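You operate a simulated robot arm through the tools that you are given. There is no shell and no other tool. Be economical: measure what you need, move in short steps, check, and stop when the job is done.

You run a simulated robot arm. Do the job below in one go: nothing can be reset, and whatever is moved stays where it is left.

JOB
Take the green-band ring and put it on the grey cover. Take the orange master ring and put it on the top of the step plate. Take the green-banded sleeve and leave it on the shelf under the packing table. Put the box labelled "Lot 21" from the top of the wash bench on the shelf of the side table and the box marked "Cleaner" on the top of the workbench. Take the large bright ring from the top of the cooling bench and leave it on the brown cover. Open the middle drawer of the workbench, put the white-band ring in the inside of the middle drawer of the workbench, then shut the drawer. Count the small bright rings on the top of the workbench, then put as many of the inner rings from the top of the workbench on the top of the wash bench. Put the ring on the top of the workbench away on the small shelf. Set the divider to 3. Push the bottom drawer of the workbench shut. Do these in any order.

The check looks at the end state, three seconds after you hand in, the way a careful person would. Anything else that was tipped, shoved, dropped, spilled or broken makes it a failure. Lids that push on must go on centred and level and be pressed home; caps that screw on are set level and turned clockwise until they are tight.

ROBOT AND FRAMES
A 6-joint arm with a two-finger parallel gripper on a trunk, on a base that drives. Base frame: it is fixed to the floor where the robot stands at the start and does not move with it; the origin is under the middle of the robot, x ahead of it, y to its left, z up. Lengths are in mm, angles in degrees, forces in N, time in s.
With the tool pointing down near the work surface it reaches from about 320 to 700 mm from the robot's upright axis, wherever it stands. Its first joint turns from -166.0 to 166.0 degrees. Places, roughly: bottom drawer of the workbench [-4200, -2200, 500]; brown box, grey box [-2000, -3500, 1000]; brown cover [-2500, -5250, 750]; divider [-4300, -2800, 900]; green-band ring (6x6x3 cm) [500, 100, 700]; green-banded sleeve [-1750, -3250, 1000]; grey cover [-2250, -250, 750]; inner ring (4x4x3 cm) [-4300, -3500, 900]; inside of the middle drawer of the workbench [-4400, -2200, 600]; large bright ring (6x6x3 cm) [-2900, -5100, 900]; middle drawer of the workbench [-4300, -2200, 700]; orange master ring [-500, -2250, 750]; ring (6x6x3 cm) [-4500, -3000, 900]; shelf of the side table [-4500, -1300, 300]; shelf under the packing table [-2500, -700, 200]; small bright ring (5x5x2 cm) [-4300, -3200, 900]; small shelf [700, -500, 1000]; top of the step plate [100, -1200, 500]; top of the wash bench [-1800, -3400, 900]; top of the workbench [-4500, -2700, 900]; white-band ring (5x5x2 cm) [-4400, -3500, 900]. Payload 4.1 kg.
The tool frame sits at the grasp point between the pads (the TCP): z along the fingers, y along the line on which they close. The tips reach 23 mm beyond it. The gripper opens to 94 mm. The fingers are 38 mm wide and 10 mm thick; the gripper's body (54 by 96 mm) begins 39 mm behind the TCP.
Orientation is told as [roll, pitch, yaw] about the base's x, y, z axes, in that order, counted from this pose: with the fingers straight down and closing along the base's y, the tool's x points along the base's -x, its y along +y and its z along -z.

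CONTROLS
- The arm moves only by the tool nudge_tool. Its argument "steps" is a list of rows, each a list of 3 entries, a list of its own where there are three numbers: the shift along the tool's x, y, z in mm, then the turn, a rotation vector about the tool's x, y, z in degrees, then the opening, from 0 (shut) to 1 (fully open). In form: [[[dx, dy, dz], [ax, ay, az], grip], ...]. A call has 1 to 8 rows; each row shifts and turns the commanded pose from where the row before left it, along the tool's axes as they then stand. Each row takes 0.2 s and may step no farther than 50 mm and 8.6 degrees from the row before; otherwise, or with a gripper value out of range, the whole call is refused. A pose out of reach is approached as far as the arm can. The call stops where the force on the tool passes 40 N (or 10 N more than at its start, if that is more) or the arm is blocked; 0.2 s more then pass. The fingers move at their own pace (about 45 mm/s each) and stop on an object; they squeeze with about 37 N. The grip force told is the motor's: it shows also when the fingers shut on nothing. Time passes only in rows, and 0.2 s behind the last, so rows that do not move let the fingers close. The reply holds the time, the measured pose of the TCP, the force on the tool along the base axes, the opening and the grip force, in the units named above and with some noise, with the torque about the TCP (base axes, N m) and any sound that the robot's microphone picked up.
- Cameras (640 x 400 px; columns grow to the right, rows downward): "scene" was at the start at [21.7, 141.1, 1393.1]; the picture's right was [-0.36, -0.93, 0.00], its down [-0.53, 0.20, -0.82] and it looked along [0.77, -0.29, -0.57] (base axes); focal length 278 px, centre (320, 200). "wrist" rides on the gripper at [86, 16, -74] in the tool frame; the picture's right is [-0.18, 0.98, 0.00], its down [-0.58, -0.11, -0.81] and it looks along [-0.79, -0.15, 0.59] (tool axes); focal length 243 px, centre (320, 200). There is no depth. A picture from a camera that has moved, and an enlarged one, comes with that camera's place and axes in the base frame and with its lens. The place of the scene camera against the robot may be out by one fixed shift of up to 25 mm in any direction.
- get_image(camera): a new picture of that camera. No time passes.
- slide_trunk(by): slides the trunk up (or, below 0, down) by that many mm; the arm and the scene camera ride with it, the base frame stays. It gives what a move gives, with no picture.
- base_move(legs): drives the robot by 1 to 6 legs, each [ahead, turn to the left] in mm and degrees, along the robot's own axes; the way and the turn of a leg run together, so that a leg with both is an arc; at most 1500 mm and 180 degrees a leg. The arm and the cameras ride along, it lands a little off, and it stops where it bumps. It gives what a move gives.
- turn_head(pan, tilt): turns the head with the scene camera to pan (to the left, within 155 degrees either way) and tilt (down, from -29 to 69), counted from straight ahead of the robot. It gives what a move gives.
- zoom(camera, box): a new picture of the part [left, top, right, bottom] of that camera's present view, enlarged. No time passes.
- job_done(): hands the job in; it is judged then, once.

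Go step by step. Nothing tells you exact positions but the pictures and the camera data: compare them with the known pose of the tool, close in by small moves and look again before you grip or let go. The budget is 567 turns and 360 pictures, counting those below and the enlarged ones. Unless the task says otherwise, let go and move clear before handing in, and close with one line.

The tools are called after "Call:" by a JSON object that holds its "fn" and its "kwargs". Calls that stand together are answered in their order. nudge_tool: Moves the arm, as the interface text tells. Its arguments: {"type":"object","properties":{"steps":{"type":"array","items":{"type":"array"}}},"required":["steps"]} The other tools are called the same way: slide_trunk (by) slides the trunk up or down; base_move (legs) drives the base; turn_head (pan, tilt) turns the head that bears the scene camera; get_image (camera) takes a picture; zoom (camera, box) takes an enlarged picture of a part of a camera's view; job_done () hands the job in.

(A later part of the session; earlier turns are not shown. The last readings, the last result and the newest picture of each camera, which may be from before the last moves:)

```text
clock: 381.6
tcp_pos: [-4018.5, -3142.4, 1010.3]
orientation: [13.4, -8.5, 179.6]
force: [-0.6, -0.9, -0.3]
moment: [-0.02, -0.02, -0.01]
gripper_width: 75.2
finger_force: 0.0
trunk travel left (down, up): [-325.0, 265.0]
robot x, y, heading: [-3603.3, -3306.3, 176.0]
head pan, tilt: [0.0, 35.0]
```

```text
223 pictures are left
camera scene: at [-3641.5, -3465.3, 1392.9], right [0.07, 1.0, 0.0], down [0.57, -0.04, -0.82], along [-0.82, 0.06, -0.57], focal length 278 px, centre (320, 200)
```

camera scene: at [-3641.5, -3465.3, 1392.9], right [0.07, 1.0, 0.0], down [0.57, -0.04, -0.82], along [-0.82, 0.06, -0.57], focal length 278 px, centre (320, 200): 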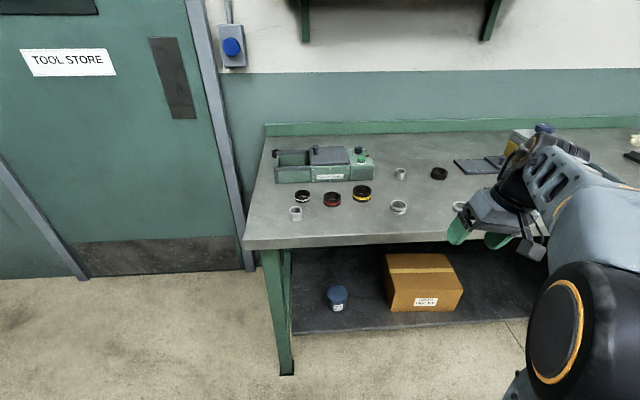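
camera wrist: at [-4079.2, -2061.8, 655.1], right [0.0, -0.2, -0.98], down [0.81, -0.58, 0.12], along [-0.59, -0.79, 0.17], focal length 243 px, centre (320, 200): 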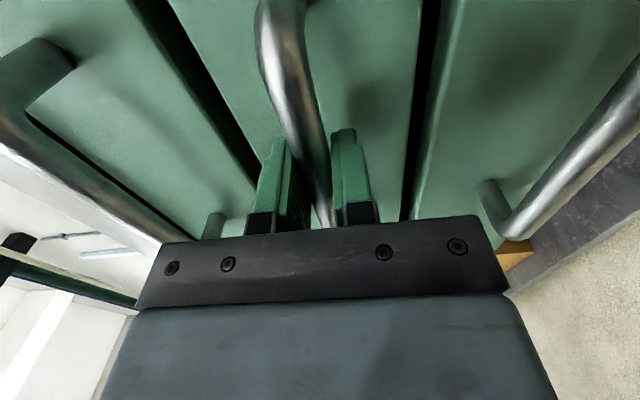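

Call:
{"fn": "nudge_tool", "kwargs": {"steps": [[[0, 0, 0], [0, 0, 0], 0.8]]}}

Call:
{"fn": "nudge_tool", "kwargs": {"steps": [[[0, 0, 0], [5, 0, 0], 0.8], [[0, 0, 0], [0, 0, 0], 0.8]]}}

Call:
{"fn": "nudge_tool", "kwargs": {"steps": [[[0, 0, 0], [0, 5, 0], 0.8], [[0, 0, 0], [0, 0, 0], 0.8]]}}

```text
clock: 382.0
tcp_pos: [-4020.3, -3141.5, 1010.4]
orientation: [13.6, -8.5, 179.6]
force: [0.1, -0.9, -0.6]
moment: [-0.03, -0.04, 0.01]
gripper_width: 75.4
finger_force: 0.0
trunk travel left (down, up): [-325.0, 265.0]
robot x, y, heading: [-3598.0, -3307.5, 176.0]
head pan, tilt: [0.0, 35.0]
```

```text
clock: 382.6
tcp_pos: [-4019.3, -3142.4, 1008.4]
orientation: [12.8, -9.5, 179.5]
force: [-0.5, -0.3, 0.4]
moment: [0.02, 0.01, 0.01]
gripper_width: 75.1
finger_force: 0.1
out of reach, approached as far as the arm can: row 1
trunk travel left (down, up): [-325.0, 265.0]
robot x, y, heading: [-3603.6, -3307.6, 176.0]
head pan, tilt: [0.0, 35.0]
```

```text
clock: 383.2
tcp_pos: [-4020.8, -3145.0, 1009.4]
orientation: [15.0, -6.2, -179.9]
force: [0.6, -0.1, -0.1]
moment: [-0.02, 0.0, 0.03]
gripper_width: 75.4
finger_force: 0.1
out of reach, approached as far as the arm can: row 1
trunk travel left (down, up): [-325.0, 265.0]
robot x, y, heading: [-3601.3, -3305.9, 176.2]
head pan, tilt: [0.0, 35.0]
```

The wrist is in a flipped configuration that cannot bring the tool fully vertical. I back into free floor and unwind it: first tilt the tool level, then swing it round the forearm.

Call:
{"fn": "base_move", "kwargs": {"legs": [[-350, 0]]}}

Call:
{"fn": "nudge_tool", "kwargs": {"steps": [[[-20, 0, 0], [0, -8.5, 0], 0.8], [[-20, 0, 0], [0, -8.5, 0], 0.8], [[-20, 0, 10], [0, -8.5, 0], 0.8], [[-20, 0, 15], [0, -8.5, 0], 0.8], [[-20, 0, 20], [0, -8.5, 0], 0.8], [[-10, 0, 20], [0, -8.5, 0], 0.8], [[0, 0, 20], [0, -8.5, 0], 0.8], [[0, 0, 20], [0, -8.5, 0], 0.8]]}}

```text
clock: 385.4
tcp_pos: [-3680.2, -3172.0, 1008.7]
orientation: [14.9, -6.2, -179.3]
force: [-0.2, 0.0, -0.4]
moment: [-0.01, 0.01, 0.0]
gripper_width: 74.9
finger_force: 0.0
trunk travel left (down, up): [-325.0, 265.0]
robot x, y, heading: [-3259.2, -3328.4, 176.6]
head pan, tilt: [0.0, 35.0]
```

```text
clock: 387.2
tcp_pos: [-3851.5, -3184.2, 987.6]
orientation: [44.6, -68.6, 139.9]
force: [-0.2, 0.8, 0.2]
moment: [0.01, -0.01, -0.01]
gripper_width: 75.1
finger_force: 0.1
trunk travel left (down, up): [-325.0, 265.0]
robot x, y, heading: [-3259.2, -3325.9, 176.6]
head pan, tilt: [0.0, 35.0]
```

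Call:
{"fn": "nudge_tool", "kwargs": {"steps": [[[0, 0, 0], [3.5, -4.0, 6.6], 0.8], [[0, 0, 0], [3.5, -4.0, 6.6], 0.8], [[0, 0, 0], [3.5, -4.0, 6.6], 0.8], [[0, 0, 0], [3.5, -4.0, 6.6], 0.8], [[0, 0, 0], [3.5, -4.0, 6.6], 0.8]]}}

Call:
{"fn": "get_image", "kwargs": {"camera": "scene"}}

```text
clock: 388.4
tcp_pos: [-3851.0, -3183.9, 987.3]
orientation: [80.8, -45.3, 77.8]
force: [0.2, 0.1, 0.2]
moment: [-0.01, -0.06, 0.02]
gripper_width: 75.4
finger_force: 0.1
trunk travel left (down, up): [-325.0, 265.0]
robot x, y, heading: [-3259.6, -3330.6, 176.9]
head pan, tilt: [0.0, 35.0]
```

```text
222 pictures are left
camera scene: at [-3297.8, -3487.2, 1392.9], right [0.06, 1.0, 0.0], down [0.57, -0.03, -0.82], along [-0.82, 0.05, -0.57], focal length 278 px, centre (320, 200)
```

scene: 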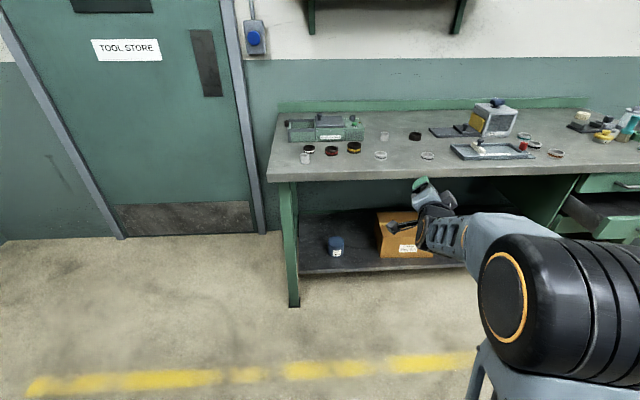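

Call:
{"fn": "nudge_tool", "kwargs": {"steps": [[[0, 0, 0], [1.6, -0.5, 8.3], 0.8], [[0, 0, 0], [1.6, -0.5, 8.3], 0.8], [[0, 0, 0], [1.6, -0.5, 8.3], 0.8], [[0, 0, 0], [1.6, -0.5, 8.3], 0.8], [[0, 0, 0], [1.6, -0.5, 8.3], 0.8], [[0, 0, 0], [1.6, -0.5, 8.3], 0.8], [[0, 0, 0], [1.6, -0.5, 8.3], 0.8], [[0, 0, 0], [1.6, -0.5, 8.3], 0.8]]}}

Call:
{"fn": "nudge_tool", "kwargs": {"steps": [[[0, 0, 0], [1.6, -0.5, 8.3], 0.8], [[0, 0, 0], [1.6, -0.5, 8.3], 0.8], [[0, 0, 0], [1.6, -0.5, 8.3], 0.8], [[0, 0, 0], [1.6, -0.5, 8.3], 0.8], [[0, 0, 0], [1.6, -0.5, 8.3], 0.8], [[0, 0, 0], [1.6, -0.5, 8.3], 0.8], [[0, 0, 0], [1.6, -0.5, 8.3], 0.8], [[0, 0, 0], [1.6, -0.5, 8.3], 0.8]]}}

```text
clock: 390.2
tcp_pos: [-3851.5, -3185.0, 987.5]
orientation: [71.5, 18.8, 58.7]
force: [0.0, 0.2, -0.4]
moment: [0.0, -0.02, 0.01]
gripper_width: 75.2
finger_force: 0.1
trunk travel left (down, up): [-325.0, 265.0]
robot x, y, heading: [-3263.7, -3331.5, 176.5]
head pan, tilt: [0.0, 35.0]
```

```text
clock: 392.0
tcp_pos: [-3850.5, -3184.5, 987.5]
orientation: [0.7, 62.5, -16.2]
force: [-0.4, -0.2, -0.2]
moment: [0.01, 0.01, 0.0]
gripper_width: 74.9
finger_force: 0.1
trunk travel left (down, up): [-325.0, 265.0]
robot x, y, heading: [-3261.1, -3327.6, 176.5]
head pan, tilt: [0.0, 35.0]
```

Call:
{"fn": "nudge_tool", "kwargs": {"steps": [[[0, 0, -10], [0, -8.5, 0], 0.8], [[0, 0, -10], [0, -8.5, 0], 0.8], [[0, 0, -15], [0, -8.5, 0], 0.8], [[0, 0, -15], [0, -8.5, 0], 0.8], [[0, 0, -15], [0, -8.5, 0], 0.8], [[-10, 0, -10], [0, -8.5, 0], 0.8], [[-20, 0, 0], [0, -8.5, 0], 0.8], [[-20, 0, 0], [0, -3, 0], 0.8]]}}

```text
clock: 393.8
tcp_pos: [-3755.3, -3308.5, 967.1]
orientation: [10.9, 12.1, -19.8]
force: [-0.5, 0.0, -0.6]
moment: [-0.04, 0.03, 0.03]
gripper_width: 75.0
finger_force: 0.1
out of reach, approached as far as the arm can: row 1, 3, 4, 5, 6, 7, 8
trunk travel left (down, up): [-325.0, 265.0]
robot x, y, heading: [-3255.4, -3327.8, 176.4]
head pan, tilt: [0.0, 35.0]
```

Call:
{"fn": "nudge_tool", "kwargs": {"steps": [[[15, 0, 0], [0, 8.5, 0], 0.8], [[15, 0, 0], [0, 8.5, 0], 0.8], [[15, 0, 5], [0, 8.5, 0], 0.8], [[10, 0, 10], [0, 8.5, 0], 0.8], [[10, 0, 10], [0, 8.5, 0], 0.8], [[0, 0, 15], [0, 8.5, 0], 0.8], [[0, 0, 15], [0, 8.5, 0], 0.8], [[0, 0, 15], [0, 8.5, 0], 0.8]]}}

Call:
{"fn": "nudge_tool", "kwargs": {"steps": [[[0, 0, 0], [0, 8.5, 0], 0.8], [[0, 0, 0], [0, 8.5, 0], 0.8], [[0, 0, 0], [0, 0, 0], 0.8]]}}

Call:
{"fn": "get_image", "kwargs": {"camera": "scene"}}

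```text
clock: 395.6
tcp_pos: [-3858.6, -3263.2, 954.4]
orientation: [44.0, 76.0, 21.3]
force: [0.4, 0.0, 0.6]
moment: [-0.02, -0.02, 0.02]
gripper_width: 75.1
finger_force: 0.0
trunk travel left (down, up): [-325.0, 265.0]
robot x, y, heading: [-3260.2, -3326.0, 176.7]
head pan, tilt: [0.0, 35.0]
```

```text
clock: 396.4
tcp_pos: [-3859.5, -3263.1, 954.2]
orientation: [125.0, 78.2, 103.7]
force: [0.9, 1.4, 0.0]
moment: [0.02, -0.01, 0.0]
gripper_width: 75.1
finger_force: 0.1
trunk travel left (down, up): [-325.0, 265.0]
robot x, y, heading: [-3258.2, -3330.0, 176.6]
head pan, tilt: [0.0, 35.0]
```

```text
221 pictures are left
camera scene: at [-3298.0, -3487.2, 1392.9], right [0.06, 1.0, 0.0], down [0.57, -0.03, -0.82], along [-0.82, 0.05, -0.57], focal length 278 px, centre (320, 200)
```

scene: 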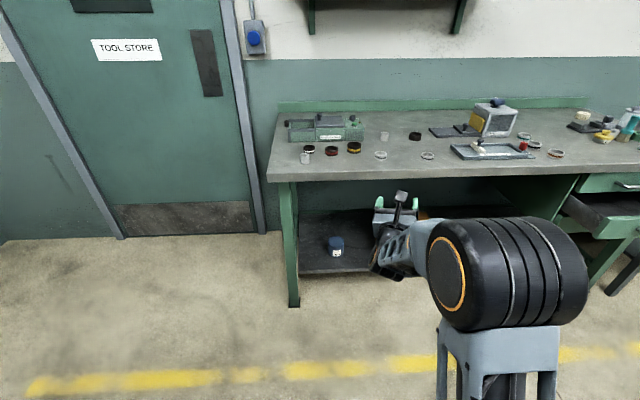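

Call:
{"fn": "nudge_tool", "kwargs": {"steps": [[[0, 0, 0], [-8.5, 0, 0], 0.8], [[0, 0, 0], [-8.5, 0, 0], 0.8], [[0, 0, 0], [-8.5, 0, 0], 0.8], [[0, 0, 0], [-8.5, 0, 0], 0.8], [[0, 0, 0], [-8.5, 0, 0], 0.8], [[0, 0, 0], [-8.5, 0, 0], 0.8], [[0, 0, 0], [0, 0, 0], 0.8]]}}

Call:
{"fn": "get_image", "kwargs": {"camera": "scene"}}

```text
clock: 398.0
tcp_pos: [-3859.2, -3263.8, 954.5]
orientation: [175.7, 78.2, 103.3]
force: [0.9, -0.6, -0.1]
moment: [0.03, 0.0, 0.02]
gripper_width: 75.5
finger_force: 0.1
trunk travel left (down, up): [-325.0, 265.0]
robot x, y, heading: [-3259.0, -3328.6, 176.7]
head pan, tilt: [0.0, 35.0]
```

```text
220 pictures are left
camera scene: at [-3298.0, -3487.3, 1392.9], right [0.06, 1.0, 0.0], down [0.57, -0.03, -0.82], along [-0.82, 0.05, -0.57], focal length 278 px, centre (320, 200)
```

scene: 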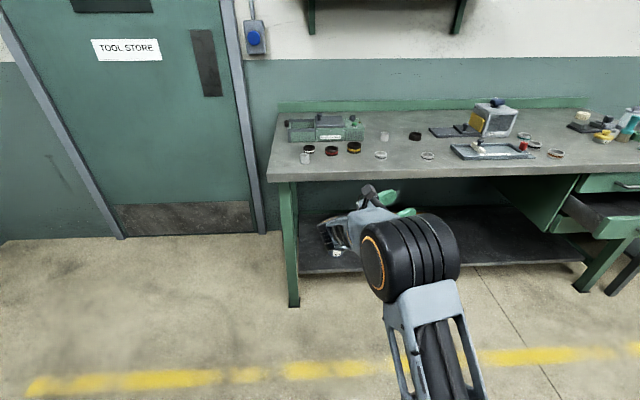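

Call:
{"fn": "nudge_tool", "kwargs": {"steps": [[[0, 0, 0], [0, -8.5, 0], 0.8], [[0, 0, 0], [0, -8.5, 0], 0.8], [[0, 0, 0], [0, -8.5, 0], 0.8], [[0, 0, 0], [0, -8.5, 0], 0.8], [[0, 0, 0], [0, -8.5, 0], 0.8], [[0, 0, 0], [0, -8.5, 0], 0.8], [[0, 0, 0], [0, -8.5, 0], 0.8], [[0, 0, 0], [0, -8.5, 0], 0.8]]}}

Call:
{"fn": "nudge_tool", "kwargs": {"steps": [[[0, 0, 0], [0, -8.5, 0], 0.8], [[0, 0, 0], [0, -8.5, 0], 0.8], [[0, 0, 0], [0, -8.5, 0], 0.8], [[0, 0, 0], [0, -8.5, 0], 0.8], [[0, 0, 0], [0, 0, 0], 0.8]]}}

Call:
{"fn": "get_image", "kwargs": {"camera": "scene"}}

```text
clock: 399.8
tcp_pos: [-3859.6, -3262.4, 953.4]
orientation: [1.0, 33.6, -71.9]
force: [0.1, -0.1, -0.2]
moment: [0.02, 0.01, -0.01]
gripper_width: 75.3
finger_force: 0.0
trunk travel left (down, up): [-325.0, 265.0]
robot x, y, heading: [-3259.6, -3328.6, 176.7]
head pan, tilt: [0.0, 35.0]
```

```text
clock: 401.0
tcp_pos: [-3856.5, -3264.5, 951.7]
orientation: [1.5, 16.1, -72.2]
force: [0.2, 0.7, -0.6]
moment: [0.01, -0.03, 0.02]
gripper_width: 75.2
finger_force: 0.0
out of reach, approached as far as the arm can: row 3, 4
trunk travel left (down, up): [-325.0, 265.0]
robot x, y, heading: [-3260.4, -3323.7, 176.9]
head pan, tilt: [0.0, 35.0]
```

```text
219 pictures are left
camera scene: at [-3297.9, -3487.3, 1392.9], right [0.06, 1.0, 0.0], down [0.57, -0.03, -0.82], along [-0.82, 0.05, -0.57], focal length 278 px, centre (320, 200)
```

scene: 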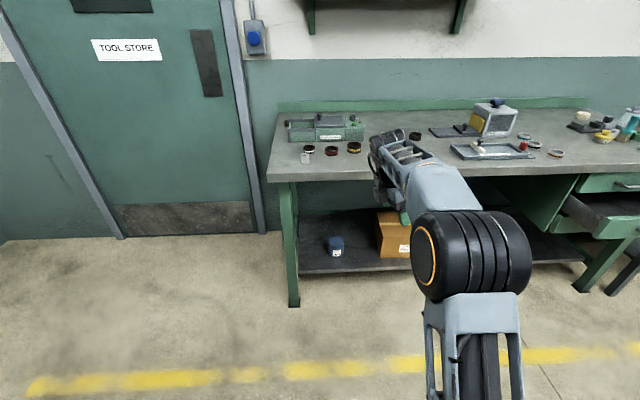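

Call:
{"fn": "nudge_tool", "kwargs": {"steps": [[[-11.5, 36, 12], [0, 0, 0], 0.8], [[-11.5, 36, 12], [0, 0, 0], 0.8], [[-11.5, 36, 12], [0, 0, 0], 0.8], [[-11.5, 36, 12], [0, 0, 0], 0.8], [[0, 0, 0], [0, 0, 0], 0.8]]}}

```text
clock: 402.2
tcp_pos: [-3708.7, -3253.8, 896.6]
orientation: [1.4, 16.1, -72.2]
force: [0.5, 0.4, 0.8]
moment: [-0.02, 0.01, 0.03]
gripper_width: 75.3
finger_force: 0.1
trunk travel left (down, up): [-325.0, 265.0]
robot x, y, heading: [-3260.0, -3329.3, 176.9]
head pan, tilt: [0.0, 35.0]
```

Call:
{"fn": "nudge_tool", "kwargs": {"steps": [[[0, 0, 0], [0, -8, 0], 0.8], [[0, 0, 0], [0, -8, 0], 0.8], [[0, 0, 0], [1.4, 0, 0], 0.8]]}}

```text
clock: 403.0
tcp_pos: [-3706.8, -3251.8, 890.6]
orientation: [0.5, 14.1, -72.2]
force: [-0.4, -0.2, 0.1]
moment: [-0.02, 0.01, -0.02]
gripper_width: 75.2
finger_force: 0.0
out of reach, approached as far as the arm can: row 1, 2
trunk travel left (down, up): [-325.0, 265.0]
robot x, y, heading: [-3262.3, -3329.8, 176.6]
head pan, tilt: [0.0, 35.0]
```

Call:
{"fn": "nudge_tool", "kwargs": {"steps": [[[0, 0, 0], [0, 0, -8], 0.8], [[0, 0, 0], [0, 0, -8], 0.8], [[0, 0, 0], [0, 0, 0], 0.8]]}}

Call:
{"fn": "nudge_tool", "kwargs": {"steps": [[[0, 0, 0], [0, 0, 8], 0.8], [[0, 0, 0], [0, 0, 8], 0.8], [[0, 0, 0], [0, 0, 8], 0.8], [[0, 0, 0], [0, 0, 8], 0.8], [[0, 0, 0], [0, 0, 0], 0.8]]}}

Call:
{"fn": "get_image", "kwargs": {"camera": "scene"}}

```text
clock: 403.8
tcp_pos: [-3708.2, -3254.4, 889.3]
orientation: [4.5, 13.3, -55.6]
force: [-0.4, 0.3, 0.1]
moment: [0.02, -0.01, 0.02]
gripper_width: 75.2
finger_force: 0.1
trunk travel left (down, up): [-325.0, 265.0]
robot x, y, heading: [-3260.3, -3331.4, 176.4]
head pan, tilt: [0.0, 35.0]
```

```text
clock: 405.0
tcp_pos: [-3706.5, -3253.6, 888.4]
orientation: [-3.5, 13.6, -88.7]
force: [0.8, 0.6, 0.3]
moment: [-0.01, 0.01, 0.0]
gripper_width: 75.4
finger_force: 0.1
trunk travel left (down, up): [-325.0, 265.0]
robot x, y, heading: [-3260.2, -3329.4, 176.7]
head pan, tilt: [0.0, 35.0]
```

```text
218 pictures are left
camera scene: at [-3297.8, -3487.2, 1392.9], right [0.06, 1.0, 0.0], down [0.57, -0.03, -0.82], along [-0.82, 0.05, -0.57], focal length 278 px, centre (320, 200)
```

scene: 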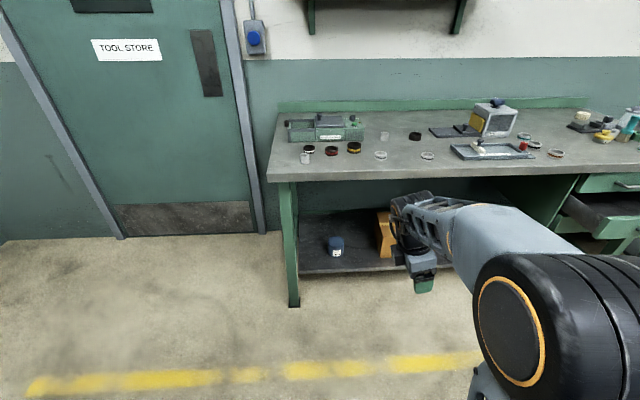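

I understand it now: a wrist joint sits on the wrong side of its range. I lift the tool level to the side, swing it in line with the arm, then pitch straight down.

Call:
{"fn": "nudge_tool", "kwargs": {"steps": [[[0, -19, 0], [0, 8.5, 0], 0.8], [[0, -19, 0], [0, 8.5, 0], 0.8], [[0, -19, 0], [0, 8.5, 0], 0.8], [[0, -19, 0], [0, 8.5, 0], 0.8], [[0, -19, 0], [0, 8.5, 0], 0.8], [[0, -19, 0], [0, 8.5, 0], 0.8], [[0, -19, 0], [0, 8.5, 0], 0.8], [[0, -19, 0], [0, 8.5, 0], 0.8]]}}

Call:
{"fn": "nudge_tool", "kwargs": {"steps": [[[0, 0, 0], [0, 8.5, 0], 0.8], [[0, 0, 0], [0, 8.5, 0], 0.8], [[0, 0, 0], [8.5, 0, 0], 0.8], [[0, 0, 0], [8.5, 0, 0], 0.8], [[0, 0, 0], [8.5, 0, 0], 0.8], [[0, 0, 0], [8.5, 0, 0], 0.8], [[0, 0, 0], [8.5, 0, 0], 0.8], [[0, 0, 0], [8.5, 0, 0], 0.8]]}}

Call:
{"fn": "nudge_tool", "kwargs": {"steps": [[[0, 0, 0], [8.5, 0, 0], 0.8], [[0, 0, 0], [8.5, 0, 0], 0.8], [[0, 0, 0], [0, 0, 0], 0.8]]}}

Call:
{"fn": "get_image", "kwargs": {"camera": "scene"}}

```text
clock: 406.8
tcp_pos: [-3856.4, -3258.8, 898.5]
orientation: [-22.4, 80.8, -110.1]
force: [-0.4, -0.5, 0.5]
moment: [0.01, 0.0, 0.01]
gripper_width: 74.9
finger_force: 0.1
trunk travel left (down, up): [-325.0, 265.0]
robot x, y, heading: [-3256.0, -3324.7, 176.8]
head pan, tilt: [0.0, 35.0]
```

```text
clock: 408.6
tcp_pos: [-3860.2, -3259.5, 898.1]
orientation: [150.7, 80.9, 113.7]
force: [0.0, -0.5, -0.1]
moment: [0.01, 0.01, 0.01]
gripper_width: 75.5
finger_force: 0.1
trunk travel left (down, up): [-325.0, 265.0]
robot x, y, heading: [-3262.1, -3329.1, 176.8]
head pan, tilt: [0.0, 35.0]
```

```text
clock: 409.4
tcp_pos: [-3859.1, -3259.6, 899.6]
orientation: [133.9, 80.9, 113.8]
force: [0.3, 1.3, 0.2]
moment: [0.04, 0.01, 0.01]
gripper_width: 75.1
finger_force: 0.0
trunk travel left (down, up): [-325.0, 265.0]
robot x, y, heading: [-3256.7, -3327.3, 176.7]
head pan, tilt: [0.0, 35.0]
```

```text
217 pictures are left
camera scene: at [-3297.8, -3487.1, 1392.9], right [0.06, 1.0, 0.0], down [0.57, -0.03, -0.82], along [-0.82, 0.05, -0.57], focal length 278 px, centre (320, 200)
```

scene: 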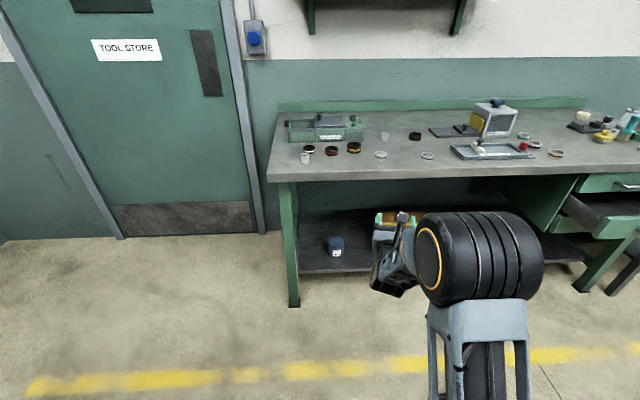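

Call:
{"fn": "nudge_tool", "kwargs": {"steps": [[[0, 0, 0], [6, 0, 0], 0.8], [[0, 0, 0], [6, 0, 0], 0.8], [[0, 0, 0], [6, 0, 0], 0.8], [[0, 0, 0], [0, 0, 0], 0.8]]}}

Call:
{"fn": "nudge_tool", "kwargs": {"steps": [[[0, 0, 0], [0, -8, 0], 0.8], [[0, 0, 0], [0, -8, 0], 0.8], [[0, 0, 0], [0, -8, 0], 0.8], [[0, 0, 0], [0, -8, 0], 0.8], [[0, 0, 0], [0, -8, 0], 0.8], [[0, 0, 0], [0, -8, 0], 0.8]]}}

Call:
{"fn": "get_image", "kwargs": {"camera": "scene"}}

```text
clock: 410.4
tcp_pos: [-3859.0, -3278.5, 895.8]
orientation: [113.2, 79.8, 110.2]
force: [1.0, 0.0, 0.4]
moment: [0.01, -0.02, 0.01]
gripper_width: 75.1
finger_force: 0.0
out of reach, approached as far as the arm can: row 3
trunk travel left (down, up): [-325.0, 265.0]
robot x, y, heading: [-3261.4, -3326.6, 176.9]
head pan, tilt: [0.0, 35.0]
```

```text
clock: 411.8
tcp_pos: [-3860.5, -3272.3, 896.3]
orientation: [16.2, 52.7, 8.6]
force: [0.4, -0.3, -0.4]
moment: [-0.01, -0.01, -0.03]
gripper_width: 75.1
finger_force: 0.0
out of reach, approached as far as the arm can: row 1, 6
trunk travel left (down, up): [-325.0, 265.0]
robot x, y, heading: [-3261.7, -3330.6, 176.7]
head pan, tilt: [0.0, 35.0]
```

```text
216 pictures are left
camera scene: at [-3297.9, -3487.2, 1392.9], right [0.06, 1.0, 0.0], down [0.57, -0.03, -0.82], along [-0.82, 0.05, -0.57], focal length 278 px, centre (320, 200)
```

scene: 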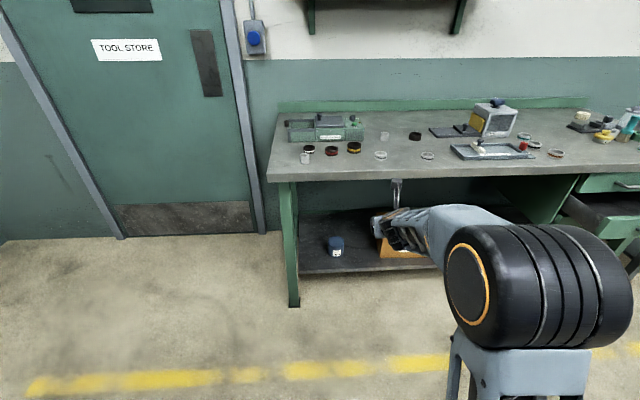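

Call:
{"fn": "nudge_tool", "kwargs": {"steps": [[[0, 0, -10], [0, -8, 0], 0.8], [[0, 0, -10], [0, -8, 0], 0.8], [[0, 0, -10], [0, -8, 0], 0.8], [[0, 0, 0], [0, 0, 0], 0.8]]}}

Call:
{"fn": "get_image", "kwargs": {"camera": "scene"}}

```text
clock: 412.8
tcp_pos: [-3847.8, -3268.8, 911.7]
orientation: [14.9, 39.1, 2.7]
force: [0.1, 0.1, 0.8]
moment: [0.0, 0.02, 0.01]
gripper_width: 75.2
finger_force: 0.1
out of reach, approached as far as the arm can: row 1, 2
trunk travel left (down, up): [-325.0, 265.0]
robot x, y, heading: [-3258.2, -3329.3, 176.8]
head pan, tilt: [0.0, 35.0]
```

```text
215 pictures are left
camera scene: at [-3297.8, -3487.3, 1392.9], right [0.06, 1.0, 0.0], down [0.57, -0.03, -0.82], along [-0.82, 0.05, -0.57], focal length 278 px, centre (320, 200)
```

scene: 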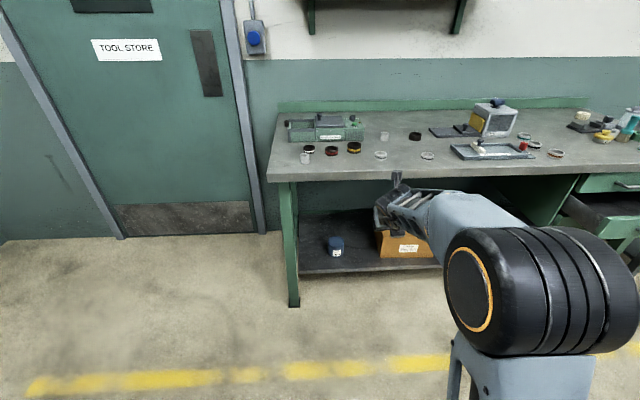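

Call:
{"fn": "nudge_tool", "kwargs": {"steps": [[[0, 0, 5], [0, 8, 0], 0.8], [[0, 0, 5], [0, 8, 0], 0.8], [[0, 0, 5], [0, 8, 0], 0.8], [[0, 0, 0], [0, 8, 0], 0.8], [[0, 0, 0], [0, 8, 0], 0.8], [[0, 0, 0], [0, 8, 0], 0.8], [[0, 0, 0], [0, 0, 0], 0.8]]}}

```text
clock: 414.4
tcp_pos: [-3853.8, -3260.1, 905.1]
orientation: [53.7, 74.1, 43.9]
force: [-0.7, 0.3, -0.4]
moment: [-0.02, 0.01, 0.04]
gripper_width: 75.3
finger_force: 0.0
out of reach, approached as far as the arm can: row 2, 3
trunk travel left (down, up): [-325.0, 265.0]
robot x, y, heading: [-3260.6, -3327.7, 176.9]
head pan, tilt: [0.0, 35.0]
```

Call:
{"fn": "nudge_tool", "kwargs": {"steps": [[[0, 0, 0], [0, 8.5, 0], 0.8], [[0, 0, 0], [-8.3, -1.9, 0], 0.8], [[0, 0, 0], [-8.3, -1.9, 0], 0.8], [[0, 0, 0], [-8.3, -1.9, 0], 0.8], [[0, 0, 0], [-8.3, -1.9, 0], 0.8], [[0, 0, 0], [-8.3, -1.9, 0], 0.8], [[0, 0, 0], [-8.3, -1.9, 0], 0.8], [[0, 0, 0], [-8.3, -1.9, 0], 0.8]]}}

Call:
{"fn": "nudge_tool", "kwargs": {"steps": [[[0, 0, 0], [-8.3, -1.9, 0], 0.8], [[0, 0, 0], [0, 0, 0], 0.8]]}}

Call:
{"fn": "get_image", "kwargs": {"camera": "scene"}}

```text
clock: 416.2
tcp_pos: [-3854.6, -3259.6, 906.0]
orientation: [87.5, 76.0, 18.8]
force: [-0.8, 1.1, 0.2]
moment: [0.0, -0.03, 0.07]
gripper_width: 75.2
finger_force: 0.1
trunk travel left (down, up): [-325.0, 265.0]
robot x, y, heading: [-3259.6, -3328.2, 176.8]
head pan, tilt: [0.0, 35.0]
```

```text
clock: 416.8
tcp_pos: [-3855.3, -3259.4, 905.8]
orientation: [88.0, 75.9, 11.1]
force: [-0.4, 0.2, 0.4]
moment: [-0.05, -0.05, 0.0]
gripper_width: 75.2
finger_force: 0.1
trunk travel left (down, up): [-325.0, 265.0]
robot x, y, heading: [-3257.7, -3333.6, 176.6]
head pan, tilt: [0.0, 35.0]
```

```text
214 pictures are left
camera scene: at [-3298.0, -3487.3, 1392.9], right [0.06, 1.0, 0.0], down [0.57, -0.03, -0.82], along [-0.82, 0.05, -0.57], focal length 278 px, centre (320, 200)
```

scene: 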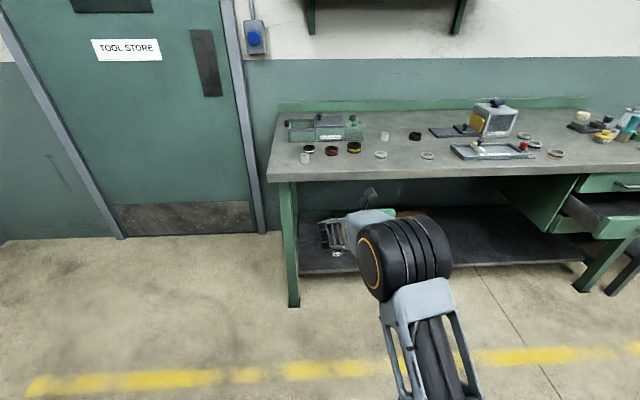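

Call:
{"fn": "nudge_tool", "kwargs": {"steps": [[[0, 0, 0], [-8.3, -1.9, 0], 0.8], [[0, 0, 0], [-8.3, -1.9, 0], 0.8], [[0, 0, 0], [-8.3, -1.9, 0], 0.8], [[0, 0, 0], [-8.3, -1.9, 0], 0.8], [[0, 0, 0], [0, 0, 0], 0.8]]}}

Call:
{"fn": "get_image", "kwargs": {"camera": "scene"}}

```text
clock: 418.0
tcp_pos: [-3847.9, -3246.8, 901.4]
orientation: [89.7, 76.0, -20.9]
force: [0.7, 1.3, -0.1]
moment: [0.0, 0.04, 0.03]
gripper_width: 75.2
finger_force: 0.1
out of reach, approached as far as the arm can: row 4
trunk travel left (down, up): [-325.0, 265.0]
robot x, y, heading: [-3262.3, -3327.7, 176.6]
head pan, tilt: [0.0, 35.0]
```

```text
213 pictures are left
camera scene: at [-3297.9, -3487.0, 1392.9], right [0.06, 1.0, 0.0], down [0.57, -0.03, -0.82], along [-0.82, 0.05, -0.57], focal length 278 px, centre (320, 200)
```

scene: 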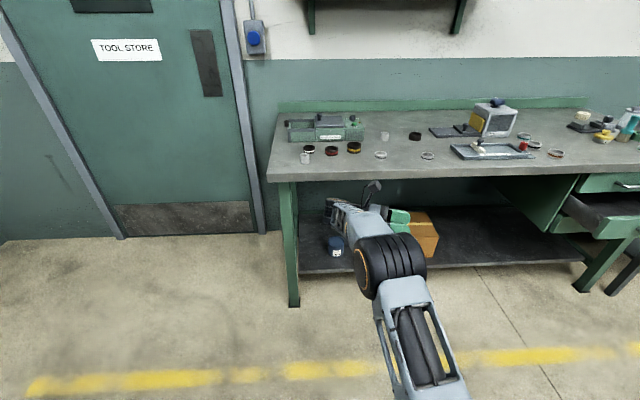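

Call:
{"fn": "nudge_tool", "kwargs": {"steps": [[[0, 15, 0], [0, -8.5, 0], 0.8], [[0, 15, 0], [0, -8.5, 0], 0.8], [[0, 15, 0], [0, -8.5, 0], 0.8], [[0, 15, 0], [0, -8.5, 0], 0.8], [[0, 15, 0], [0, -8.5, 0], 0.8], [[0, 15, 0], [0, -8.5, 0], 0.8], [[0, 10, 0], [0, -8.5, 0], 0.8], [[0, 10, 0], [0, -8.5, 0], 0.8]]}}

Call:
{"fn": "nudge_tool", "kwargs": {"steps": [[[0, 0, 0], [0, -8.5, 0], 0.8], [[0, 0, 0], [0, -8.5, 0], 0.8], [[0, 0, 0], [0, -6, 0], 0.8], [[0, 0, 0], [0, 0, 0], 0.8]]}}

Call:
{"fn": "get_image", "kwargs": {"camera": "scene"}}

```text
clock: 419.8
tcp_pos: [-3748.1, -3283.1, 928.6]
orientation: [14.9, 22.0, -105.4]
force: [-0.3, -0.4, 0.0]
moment: [-0.01, -0.01, 0.03]
gripper_width: 75.0
finger_force: 0.0
trunk travel left (down, up): [-325.0, 265.0]
robot x, y, heading: [-3263.9, -3329.3, 176.7]
head pan, tilt: [0.0, 35.0]
```

```text
clock: 420.8
tcp_pos: [-3748.4, -3282.3, 928.2]
orientation: [14.9, 22.0, -105.3]
force: [-0.2, -0.1, -0.1]
moment: [0.02, 0.02, -0.02]
gripper_width: 75.3
finger_force: 0.1
out of reach, approached as far as the arm can: row 1, 2, 3
trunk travel left (down, up): [-325.0, 265.0]
robot x, y, heading: [-3260.1, -3325.5, 176.6]
head pan, tilt: [0.0, 35.0]
```

```text
212 pictures are left
camera scene: at [-3297.9, -3487.2, 1392.9], right [0.06, 1.0, 0.0], down [0.57, -0.03, -0.82], along [-0.82, 0.05, -0.57], focal length 278 px, centre (320, 200)
```

scene: 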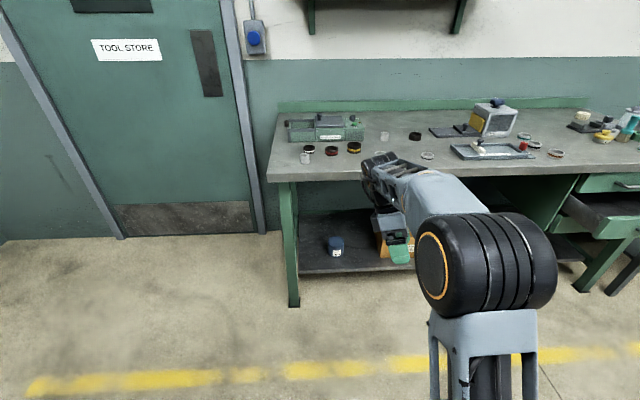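

Call:
{"fn": "zoom", "kwargs": {"camera": "scene", "box": [330, 130, 570, 330]}}

```text
2.00 times, centred on (450, 230) of scene
camera zoom: at [-3297.9, -3487.2, 1392.9], right [0.06, 1.0, 0.0], down [0.57, -0.03, -0.82], along [-0.82, 0.05, -0.57], focal length 555 px, centre (60, 140)
```

zoom: 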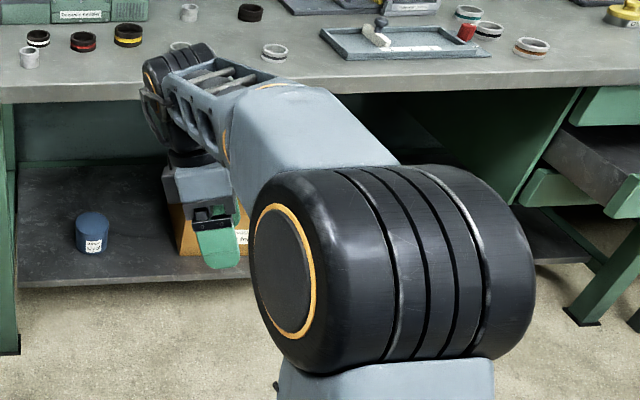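

The residual tilt persists, so I go to a posture where the forearm is steep: trunk up, tool low and close, then try to straighten there.

Call:
{"fn": "slide_trunk", "kwargs": {"by": 265}}

Call:
{"fn": "nudge_tool", "kwargs": {"steps": [[[15, 0, 40], [0, 0, 0], 0.8], [[15, 0, 40], [0, 0, 0], 0.8], [[15, 0, 40], [0, 0, 0], 0.8], [[15, 0, 40], [0, 0, 0], 0.8], [[15, 0, 40], [0, 0, 0], 0.8], [[15, 0, 40], [0, 0, 0], 0.8], [[15, 0, 40], [0, 0, 0], 0.8], [[0, 0, 0], [0, 0, 0], 0.8]]}}

Call:
{"fn": "get_image", "kwargs": {"camera": "scene"}}

```text
clock: 423.6
tcp_pos: [-3748.7, -3283.5, 1192.6]
orientation: [15.0, 22.2, -105.3]
force: [0.5, -0.6, 0.0]
moment: [0.0, 0.03, 0.02]
gripper_width: 75.3
finger_force: 0.0
trunk travel left (down, up): [-590.0, 0.0]
robot x, y, heading: [-3262.7, -3329.7, 176.7]
head pan, tilt: [0.0, 35.0]
```

```text
clock: 425.4
tcp_pos: [-3629.3, -3110.4, 982.8]
orientation: [14.8, 22.1, -105.4]
force: [0.1, 0.0, 0.3]
moment: [-0.01, -0.01, -0.02]
gripper_width: 75.0
finger_force: 0.0
trunk travel left (down, up): [-590.0, 0.0]
robot x, y, heading: [-3261.8, -3328.3, 176.5]
head pan, tilt: [0.0, 35.0]
```

```text
210 pictures are left
camera scene: at [-3297.9, -3487.2, 1657.9], right [0.06, 1.0, 0.0], down [0.57, -0.03, -0.82], along [-0.82, 0.05, -0.57], focal length 278 px, centre (320, 200)
```

scene: 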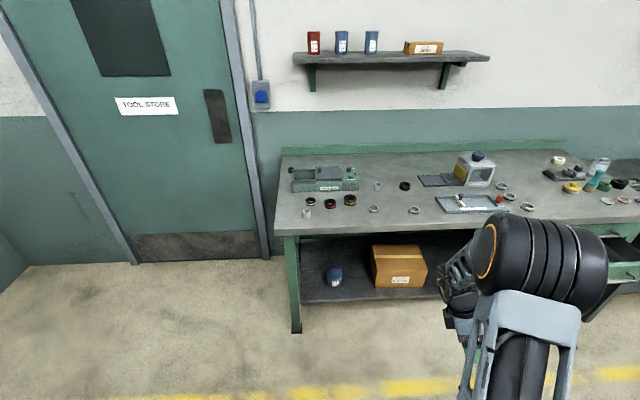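

Call:
{"fn": "nudge_tool", "kwargs": {"steps": [[[0, 0, 0], [3.5, -5.6, 0], 0.8], [[0, 0, 0], [3.5, -5.6, 0], 0.8], [[0, 0, 0], [3.5, -5.6, 0], 0.8], [[0, 0, 0], [3.5, -5.6, 0], 0.8], [[0, 0, 0], [0, 0, 0], 0.8]]}}

Call:
{"fn": "zoom", "kwargs": {"camera": "scene", "box": [400, 190, 640, 390]}}

```text
clock: 426.6
tcp_pos: [-3627.0, -3110.2, 982.3]
orientation: [5.4, 8.6, -107.8]
force: [0.5, 0.6, 0.0]
moment: [0.01, 0.01, -0.02]
gripper_width: 75.1
finger_force: 0.1
out of reach, approached as far as the arm can: row 3, 4
trunk travel left (down, up): [-590.0, 0.0]
robot x, y, heading: [-3258.7, -3330.3, 176.7]
head pan, tilt: [0.0, 35.0]
```

```text
2.00 times, centred on (520, 290) of scene
camera zoom: at [-3297.9, -3487.2, 1657.9], right [0.06, 1.0, 0.0], down [0.57, -0.03, -0.82], along [-0.82, 0.05, -0.57], focal length 555 px, centre (-80, 20)
```

zoom: 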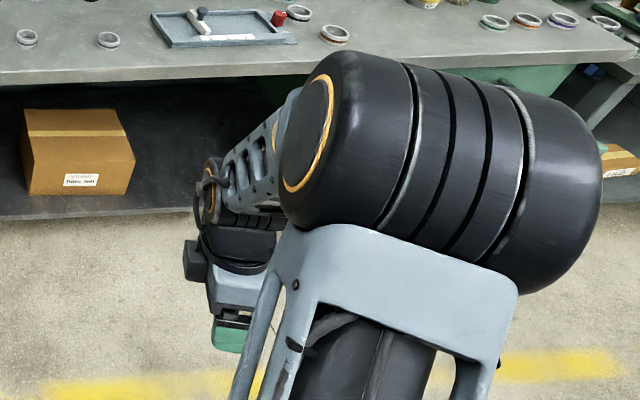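

Call:
{"fn": "nudge_tool", "kwargs": {"steps": [[[0, 0, 0], [-1.2, 5.3, -6.5], 0.8], [[0, 0, 0], [-1.2, 5.3, -6.5], 0.8], [[0, 0, 0], [-1.2, 5.3, -6.5], 0.8], [[0, 0, 0], [-1.2, 5.3, -6.5], 0.8], [[0, 0, 0], [-1.2, 5.3, -6.5], 0.8], [[0, 0, 0], [-1.2, 5.3, -6.5], 0.8], [[0, 0, 0], [-1.2, 5.3, -6.5], 0.8], [[0, 0, 0], [-1.2, 5.3, -6.5], 0.8]]}}

Call:
{"fn": "nudge_tool", "kwargs": {"steps": [[[0, 0, 0], [-1.2, 5.3, -6.5], 0.8], [[0, 0, 0], [-1.2, 5.3, -6.5], 0.8], [[0, 0, 0], [-1.2, 5.3, -6.5], 0.8], [[0, 0, 0], [-1.2, 5.3, -6.5], 0.8], [[0, 0, 0], [-1.2, 5.3, -6.5], 0.8], [[0, 0, 0], [-1.2, 5.3, -6.5], 0.8], [[0, 0, 0], [-1.2, 5.3, -6.5], 0.8], [[0, 0, 0], [-1.2, 5.3, -6.5], 0.8]]}}

Call:
{"fn": "zoom", "kwargs": {"camera": "scene", "box": [400, 190, 640, 390]}}

```text
clock: 428.4
tcp_pos: [-3624.8, -3110.5, 981.8]
orientation: [41.8, 29.4, -39.2]
force: [-0.2, 0.3, 0.2]
moment: [0.02, 0.03, 0.01]
gripper_width: 75.2
finger_force: 0.0
trunk travel left (down, up): [-590.0, 0.0]
robot x, y, heading: [-3258.8, -3329.9, 176.6]
head pan, tilt: [0.0, 35.0]
```

```text
clock: 430.1
tcp_pos: [-3625.3, -3109.0, 982.5]
orientation: [74.8, 4.5, 26.8]
force: [1.0, -0.2, -0.1]
moment: [0.01, 0.0, 0.0]
gripper_width: 75.2
finger_force: 0.0
trunk travel left (down, up): [-590.0, 0.0]
robot x, y, heading: [-3257.4, -3330.6, 176.5]
head pan, tilt: [0.0, 35.0]
```

```text
2.00 times, centred on (520, 290) of scene
camera zoom: at [-3297.8, -3487.0, 1657.9], right [0.06, 1.0, 0.0], down [0.57, -0.03, -0.82], along [-0.82, 0.05, -0.57], focal length 555 px, centre (-80, 20)
```

zoom: 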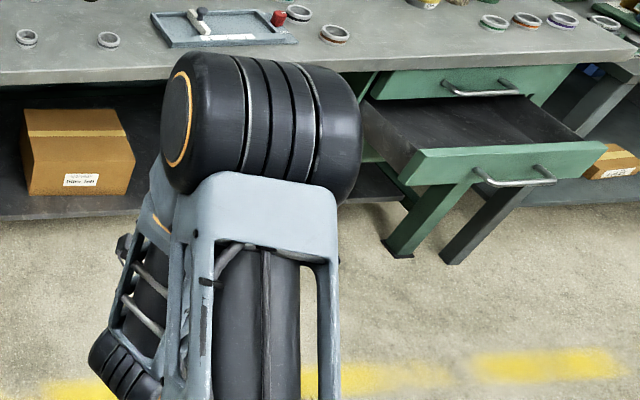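

Call:
{"fn": "nudge_tool", "kwargs": {"steps": [[[0, 0, 0], [-1.2, 5.3, -6.5], 0.8], [[0, 0, 0], [-1.2, 5.3, -6.5], 0.8], [[0, 0, 0], [-1.2, 5.3, -6.5], 0.8], [[0, 0, 0], [-1.2, 5.3, -6.5], 0.8], [[0, 0, 0], [-1.2, 5.3, -6.5], 0.8], [[0, 0, 0], [-1.2, 5.3, -6.5], 0.8], [[0, 0, 0], [-1.2, 5.3, -6.5], 0.8], [[0, 0, 0], [-1.2, 5.3, -6.5], 0.8]]}}

Call:
{"fn": "nudge_tool", "kwargs": {"steps": [[[0, 0, 0], [-1.2, 5.3, -6.5], 0.8], [[0, 0, 0], [-1.2, 5.3, -6.5], 0.8], [[0, 0, 0], [-1.2, 5.3, -6.5], 0.8], [[0, 0, 0], [-1.2, 5.3, -6.5], 0.8], [[0, 0, 0], [-1.2, 5.3, -6.5], 0.8], [[0, 0, 0], [-1.2, 5.3, -6.5], 0.8], [[0, 0, 0], [-1.2, 5.3, -6.5], 0.8], [[0, 0, 0], [-1.2, 5.3, -6.5], 0.8]]}}

Call:
{"fn": "zoom", "kwargs": {"camera": "scene", "box": [400, 190, 640, 390]}}

```text
clock: 431.9
tcp_pos: [-3632.7, -3106.3, 976.2]
orientation: [68.2, -34.7, 84.8]
force: [1.2, 0.4, -0.2]
moment: [0.0, 0.01, -0.01]
gripper_width: 75.3
finger_force: 0.0
out of reach, approached as far as the arm can: row 3, 4
trunk travel left (down, up): [-590.0, 0.0]
robot x, y, heading: [-3260.2, -3332.5, 176.5]
head pan, tilt: [0.0, 35.0]
```

```text
clock: 433.8
tcp_pos: [-3632.0, -3106.0, 974.5]
orientation: [17.8, -40.6, 172.9]
force: [-1.3, 0.3, 0.6]
moment: [-0.01, -0.01, 0.01]
gripper_width: 75.0
finger_force: 0.1
trunk travel left (down, up): [-590.0, 0.0]
robot x, y, heading: [-3261.1, -3330.6, 176.8]
head pan, tilt: [0.0, 35.0]
```

```text
2.00 times, centred on (520, 290) of scene
camera zoom: at [-3297.9, -3487.2, 1657.9], right [0.06, 1.0, 0.0], down [0.57, -0.03, -0.82], along [-0.82, 0.05, -0.57], focal length 555 px, centre (-80, 20)
```

zoom: 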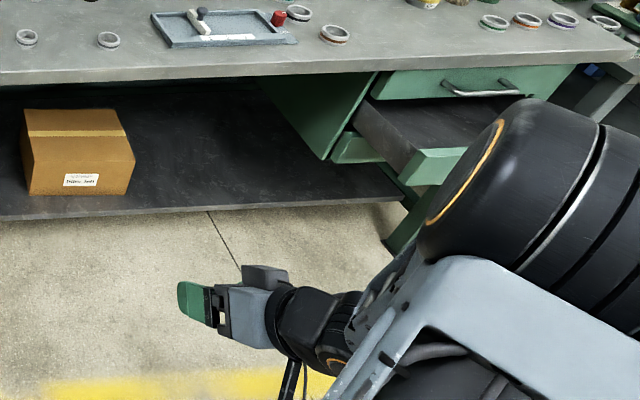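

Call:
{"fn": "nudge_tool", "kwargs": {"steps": [[[0, 0, 0], [-1.2, 5.3, -6.5], 0.8], [[0, 0, 0], [-1.2, 5.3, -6.5], 0.8], [[0, 0, 0], [-1.2, 5.3, -6.5], 0.8], [[0, 0, 0], [-1.2, 5.3, -6.5], 0.8], [[0, 0, 0], [-1.2, 5.3, -6.5], 0.8], [[0, 0, 0], [-1.2, 5.3, -6.5], 0.8], [[0, 0, 0], [0, 0, 0], 0.8]]}}

Call:
{"fn": "zoom", "kwargs": {"camera": "scene", "box": [400, 190, 640, 390]}}

```text
clock: 435.4
tcp_pos: [-3631.8, -3105.5, 977.1]
orientation: [1.3, -14.0, -138.2]
force: [-0.8, 0.2, 0.3]
moment: [0.03, -0.03, 0.01]
gripper_width: 75.1
finger_force: 0.1
trunk travel left (down, up): [-590.0, 0.0]
robot x, y, heading: [-3261.5, -3330.1, 176.5]
head pan, tilt: [0.0, 35.0]
```

```text
2.00 times, centred on (520, 290) of scene
camera zoom: at [-3297.9, -3487.2, 1657.9], right [0.06, 1.0, 0.0], down [0.57, -0.03, -0.82], along [-0.82, 0.05, -0.57], focal length 555 px, centre (-80, 20)
```

zoom: 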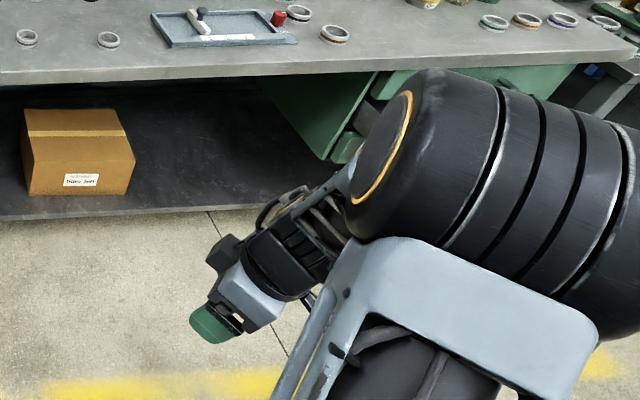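

Call:
{"fn": "nudge_tool", "kwargs": {"steps": [[[0, 0, 0], [0.6, 7, 0], 0.8], [[0, 0, 0], [0.7, 7, 0], 0.8], [[0, 0, 0], [0, 0, 0], 0.8]]}}

```text
clock: 436.1
tcp_pos: [-3630.7, -3108.2, 972.4]
orientation: [0.6, -7.9, -138.2]
force: [0.5, 0.5, 0.0]
moment: [-0.01, 0.01, -0.01]
gripper_width: 75.0
finger_force: 0.0
out of reach, approached as far as the arm can: row 1, 2
trunk travel left (down, up): [-590.0, 0.0]
robot x, y, heading: [-3261.6, -3329.3, 176.6]
head pan, tilt: [0.0, 35.0]
```

Call:
{"fn": "nudge_tool", "kwargs": {"steps": [[[0, 0, 0], [8.5, 0, 0], 0.8], [[0, 0, 0], [8.5, 0, 0], 0.8], [[0, 0, 0], [8.5, 0, 0], 0.8], [[0, 0, 0], [8.5, 0, 0], 0.8], [[0, 0, 0], [8.5, 0, 0], 0.8], [[0, 0, 0], [8.5, 0, 0], 0.8], [[0, 0, 0], [8.5, 0, 0], 0.8], [[0, 0, 0], [0, 0, 0], 0.8]]}}

Call:
{"fn": "zoom", "kwargs": {"camera": "scene", "box": [400, 190, 640, 390]}}

```text
clock: 437.9
tcp_pos: [-3637.2, -3118.5, 970.4]
orientation: [-48.2, -11.5, -136.8]
force: [0.3, 0.7, 0.3]
moment: [0.01, -0.01, 0.01]
gripper_width: 75.4
finger_force: 0.0
out of reach, approached as far as the arm can: row 3, 4
trunk travel left (down, up): [-590.0, 0.0]
robot x, y, heading: [-3254.5, -3327.4, 176.8]
head pan, tilt: [0.0, 35.0]
```

```text
2.00 times, centred on (520, 290) of scene
camera zoom: at [-3297.8, -3487.2, 1657.9], right [0.06, 1.0, 0.0], down [0.57, -0.03, -0.82], along [-0.82, 0.05, -0.57], focal length 555 px, centre (-80, 20)
```

zoom: 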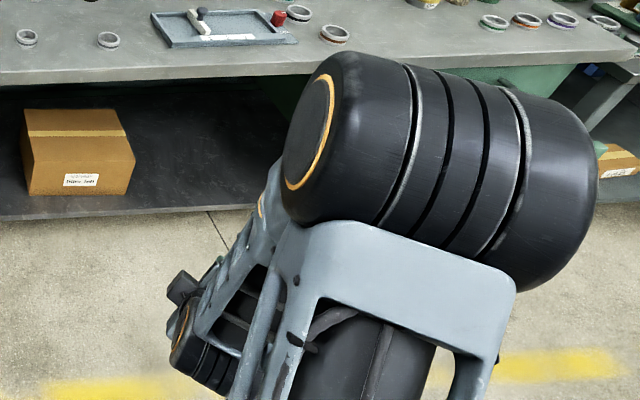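

Call:
{"fn": "nudge_tool", "kwargs": {"steps": [[[0, 0, 0], [-0.5, 3.7, 7.6], 0.8], [[0, 0, 0], [-0.5, 3.7, 7.6], 0.8], [[0, 0, 0], [-0.5, 3.7, 7.6], 0.8], [[0, 0, 0], [-0.5, 3.7, 7.6], 0.8], [[0, 0, 0], [-0.5, 3.7, 7.6], 0.8], [[0, 0, 0], [-0.5, 3.7, 7.6], 0.8], [[0, 0, 0], [-0.5, 3.7, 7.6], 0.8], [[0, 0, 0], [-0.5, 3.7, 7.6], 0.8]]}}

```text
clock: 439.8
tcp_pos: [-3636.7, -3117.9, 972.2]
orientation: [-20.1, -22.7, 152.6]
force: [0.3, -0.4, -0.7]
moment: [0.0, 0.03, -0.02]
gripper_width: 75.0
finger_force: 0.0
trunk travel left (down, up): [-590.0, 0.0]
robot x, y, heading: [-3260.6, -3330.5, 176.6]
head pan, tilt: [0.0, 35.0]
```

Call:
{"fn": "nudge_tool", "kwargs": {"steps": [[[0, 0, 0], [-4.8, 5.8, 0], 0.8], [[0, 0, 0], [-4.8, 5.8, 0], 0.8], [[0, 0, 0], [-4.8, 5.8, 0], 0.8], [[0, 0, 0], [-4.8, 5.8, 0], 0.8], [[0, 0, 0], [0, 0, 0], 0.8]]}}

Call:
{"fn": "zoom", "kwargs": {"camera": "scene", "box": [400, 190, 640, 390]}}

```text
clock: 440.9
tcp_pos: [-3633.5, -3122.6, 963.9]
orientation: [-5.7, -6.1, 149.1]
force: [1.0, 0.6, 0.4]
moment: [0.0, 0.02, 0.01]
gripper_width: 75.1
finger_force: 0.0
out of reach, approached as far as the arm can: row 3, 4
trunk travel left (down, up): [-590.0, 0.0]
robot x, y, heading: [-3261.0, -3331.2, 177.0]
head pan, tilt: [0.0, 35.0]
```

```text
2.00 times, centred on (520, 290) of scene
camera zoom: at [-3297.8, -3487.3, 1657.9], right [0.06, 1.0, 0.0], down [0.57, -0.03, -0.82], along [-0.82, 0.05, -0.57], focal length 555 px, centre (-80, 20)
```

zoom: 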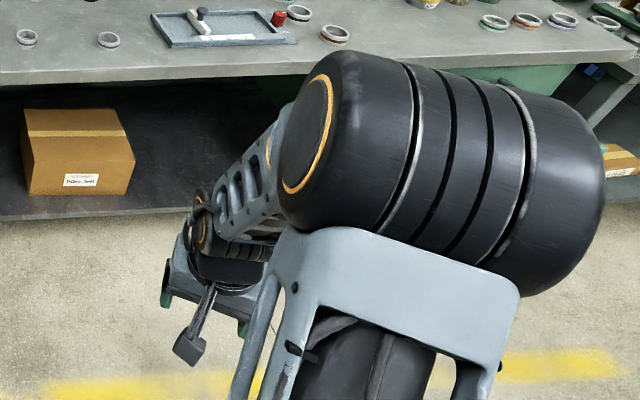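

Call:
{"fn": "nudge_tool", "kwargs": {"steps": [[[0, 0, 0], [-4.4, -6.9, 0], 0.8], [[0, 0, 0], [-4.4, -6.9, 0], 0.8], [[0, 0, 0], [-4.4, -6.9, 0], 0.8], [[0, 0, 0], [-4.4, -6.9, 0], 0.8], [[0, 0, 0], [-4.4, -6.9, 0], 0.8], [[0, 0, 0], [-4.4, -6.9, 0], 0.8], [[0, 0, 0], [-4.4, -6.9, 0], 0.8], [[0, 0, 0], [0, 0, 0], 0.8]]}}

```text
clock: 442.8
tcp_pos: [-3633.9, -3121.5, 963.0]
orientation: [33.9, -52.6, 136.1]
force: [0.3, -0.6, -0.8]
moment: [-0.02, -0.01, 0.0]
gripper_width: 75.2
finger_force: 0.1
out of reach, approached as far as the arm can: row 1, 2
trunk travel left (down, up): [-590.0, 0.0]
robot x, y, heading: [-3260.5, -3326.8, 176.6]
head pan, tilt: [0.0, 35.0]
```

Call:
{"fn": "nudge_tool", "kwargs": {"steps": [[[35.5, 14.4, 18.9], [0, 0, 0], 0.8], [[35.5, 14.4, 18.9], [0, 0, 0], 0.8], [[35.5, 14.4, 18.9], [0, 0, 0], 0.8], [[35.5, 14.4, 18.9], [0, 0, 0], 0.8], [[35.5, 14.4, 18.9], [0, 0, 0], 0.8], [[0, 0, 0], [0, 0, 0], 0.8]]}}

Call:
{"fn": "zoom", "kwargs": {"camera": "scene", "box": [300, 190, 620, 390]}}

```text
clock: 444.1
tcp_pos: [-3652.1, -3244.4, 800.1]
orientation: [34.1, -52.5, 136.3]
force: [-0.7, -1.0, -0.3]
moment: [0.03, -0.01, 0.04]
gripper_width: 75.2
finger_force: 0.0
out of reach, approached as far as the arm can: row 5
trunk travel left (down, up): [-590.0, 0.0]
robot x, y, heading: [-3257.9, -3330.2, 176.7]
head pan, tilt: [0.0, 35.0]
```

```text
2.00 times, centred on (460, 290) of scene
camera zoom: at [-3298.1, -3487.5, 1657.9], right [0.06, 1.0, 0.0], down [0.57, -0.03, -0.82], along [-0.82, 0.05, -0.57], focal length 555 px, centre (40, 20)
```

zoom: 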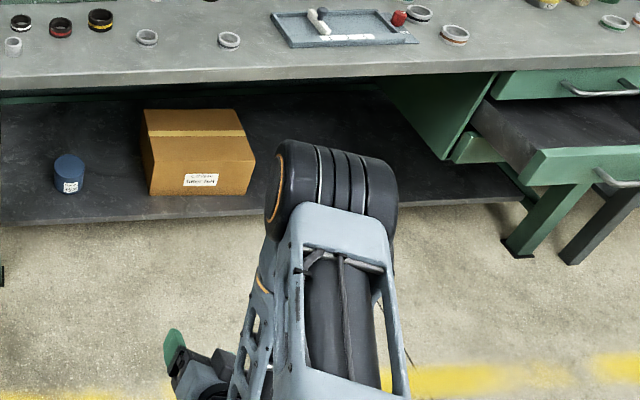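

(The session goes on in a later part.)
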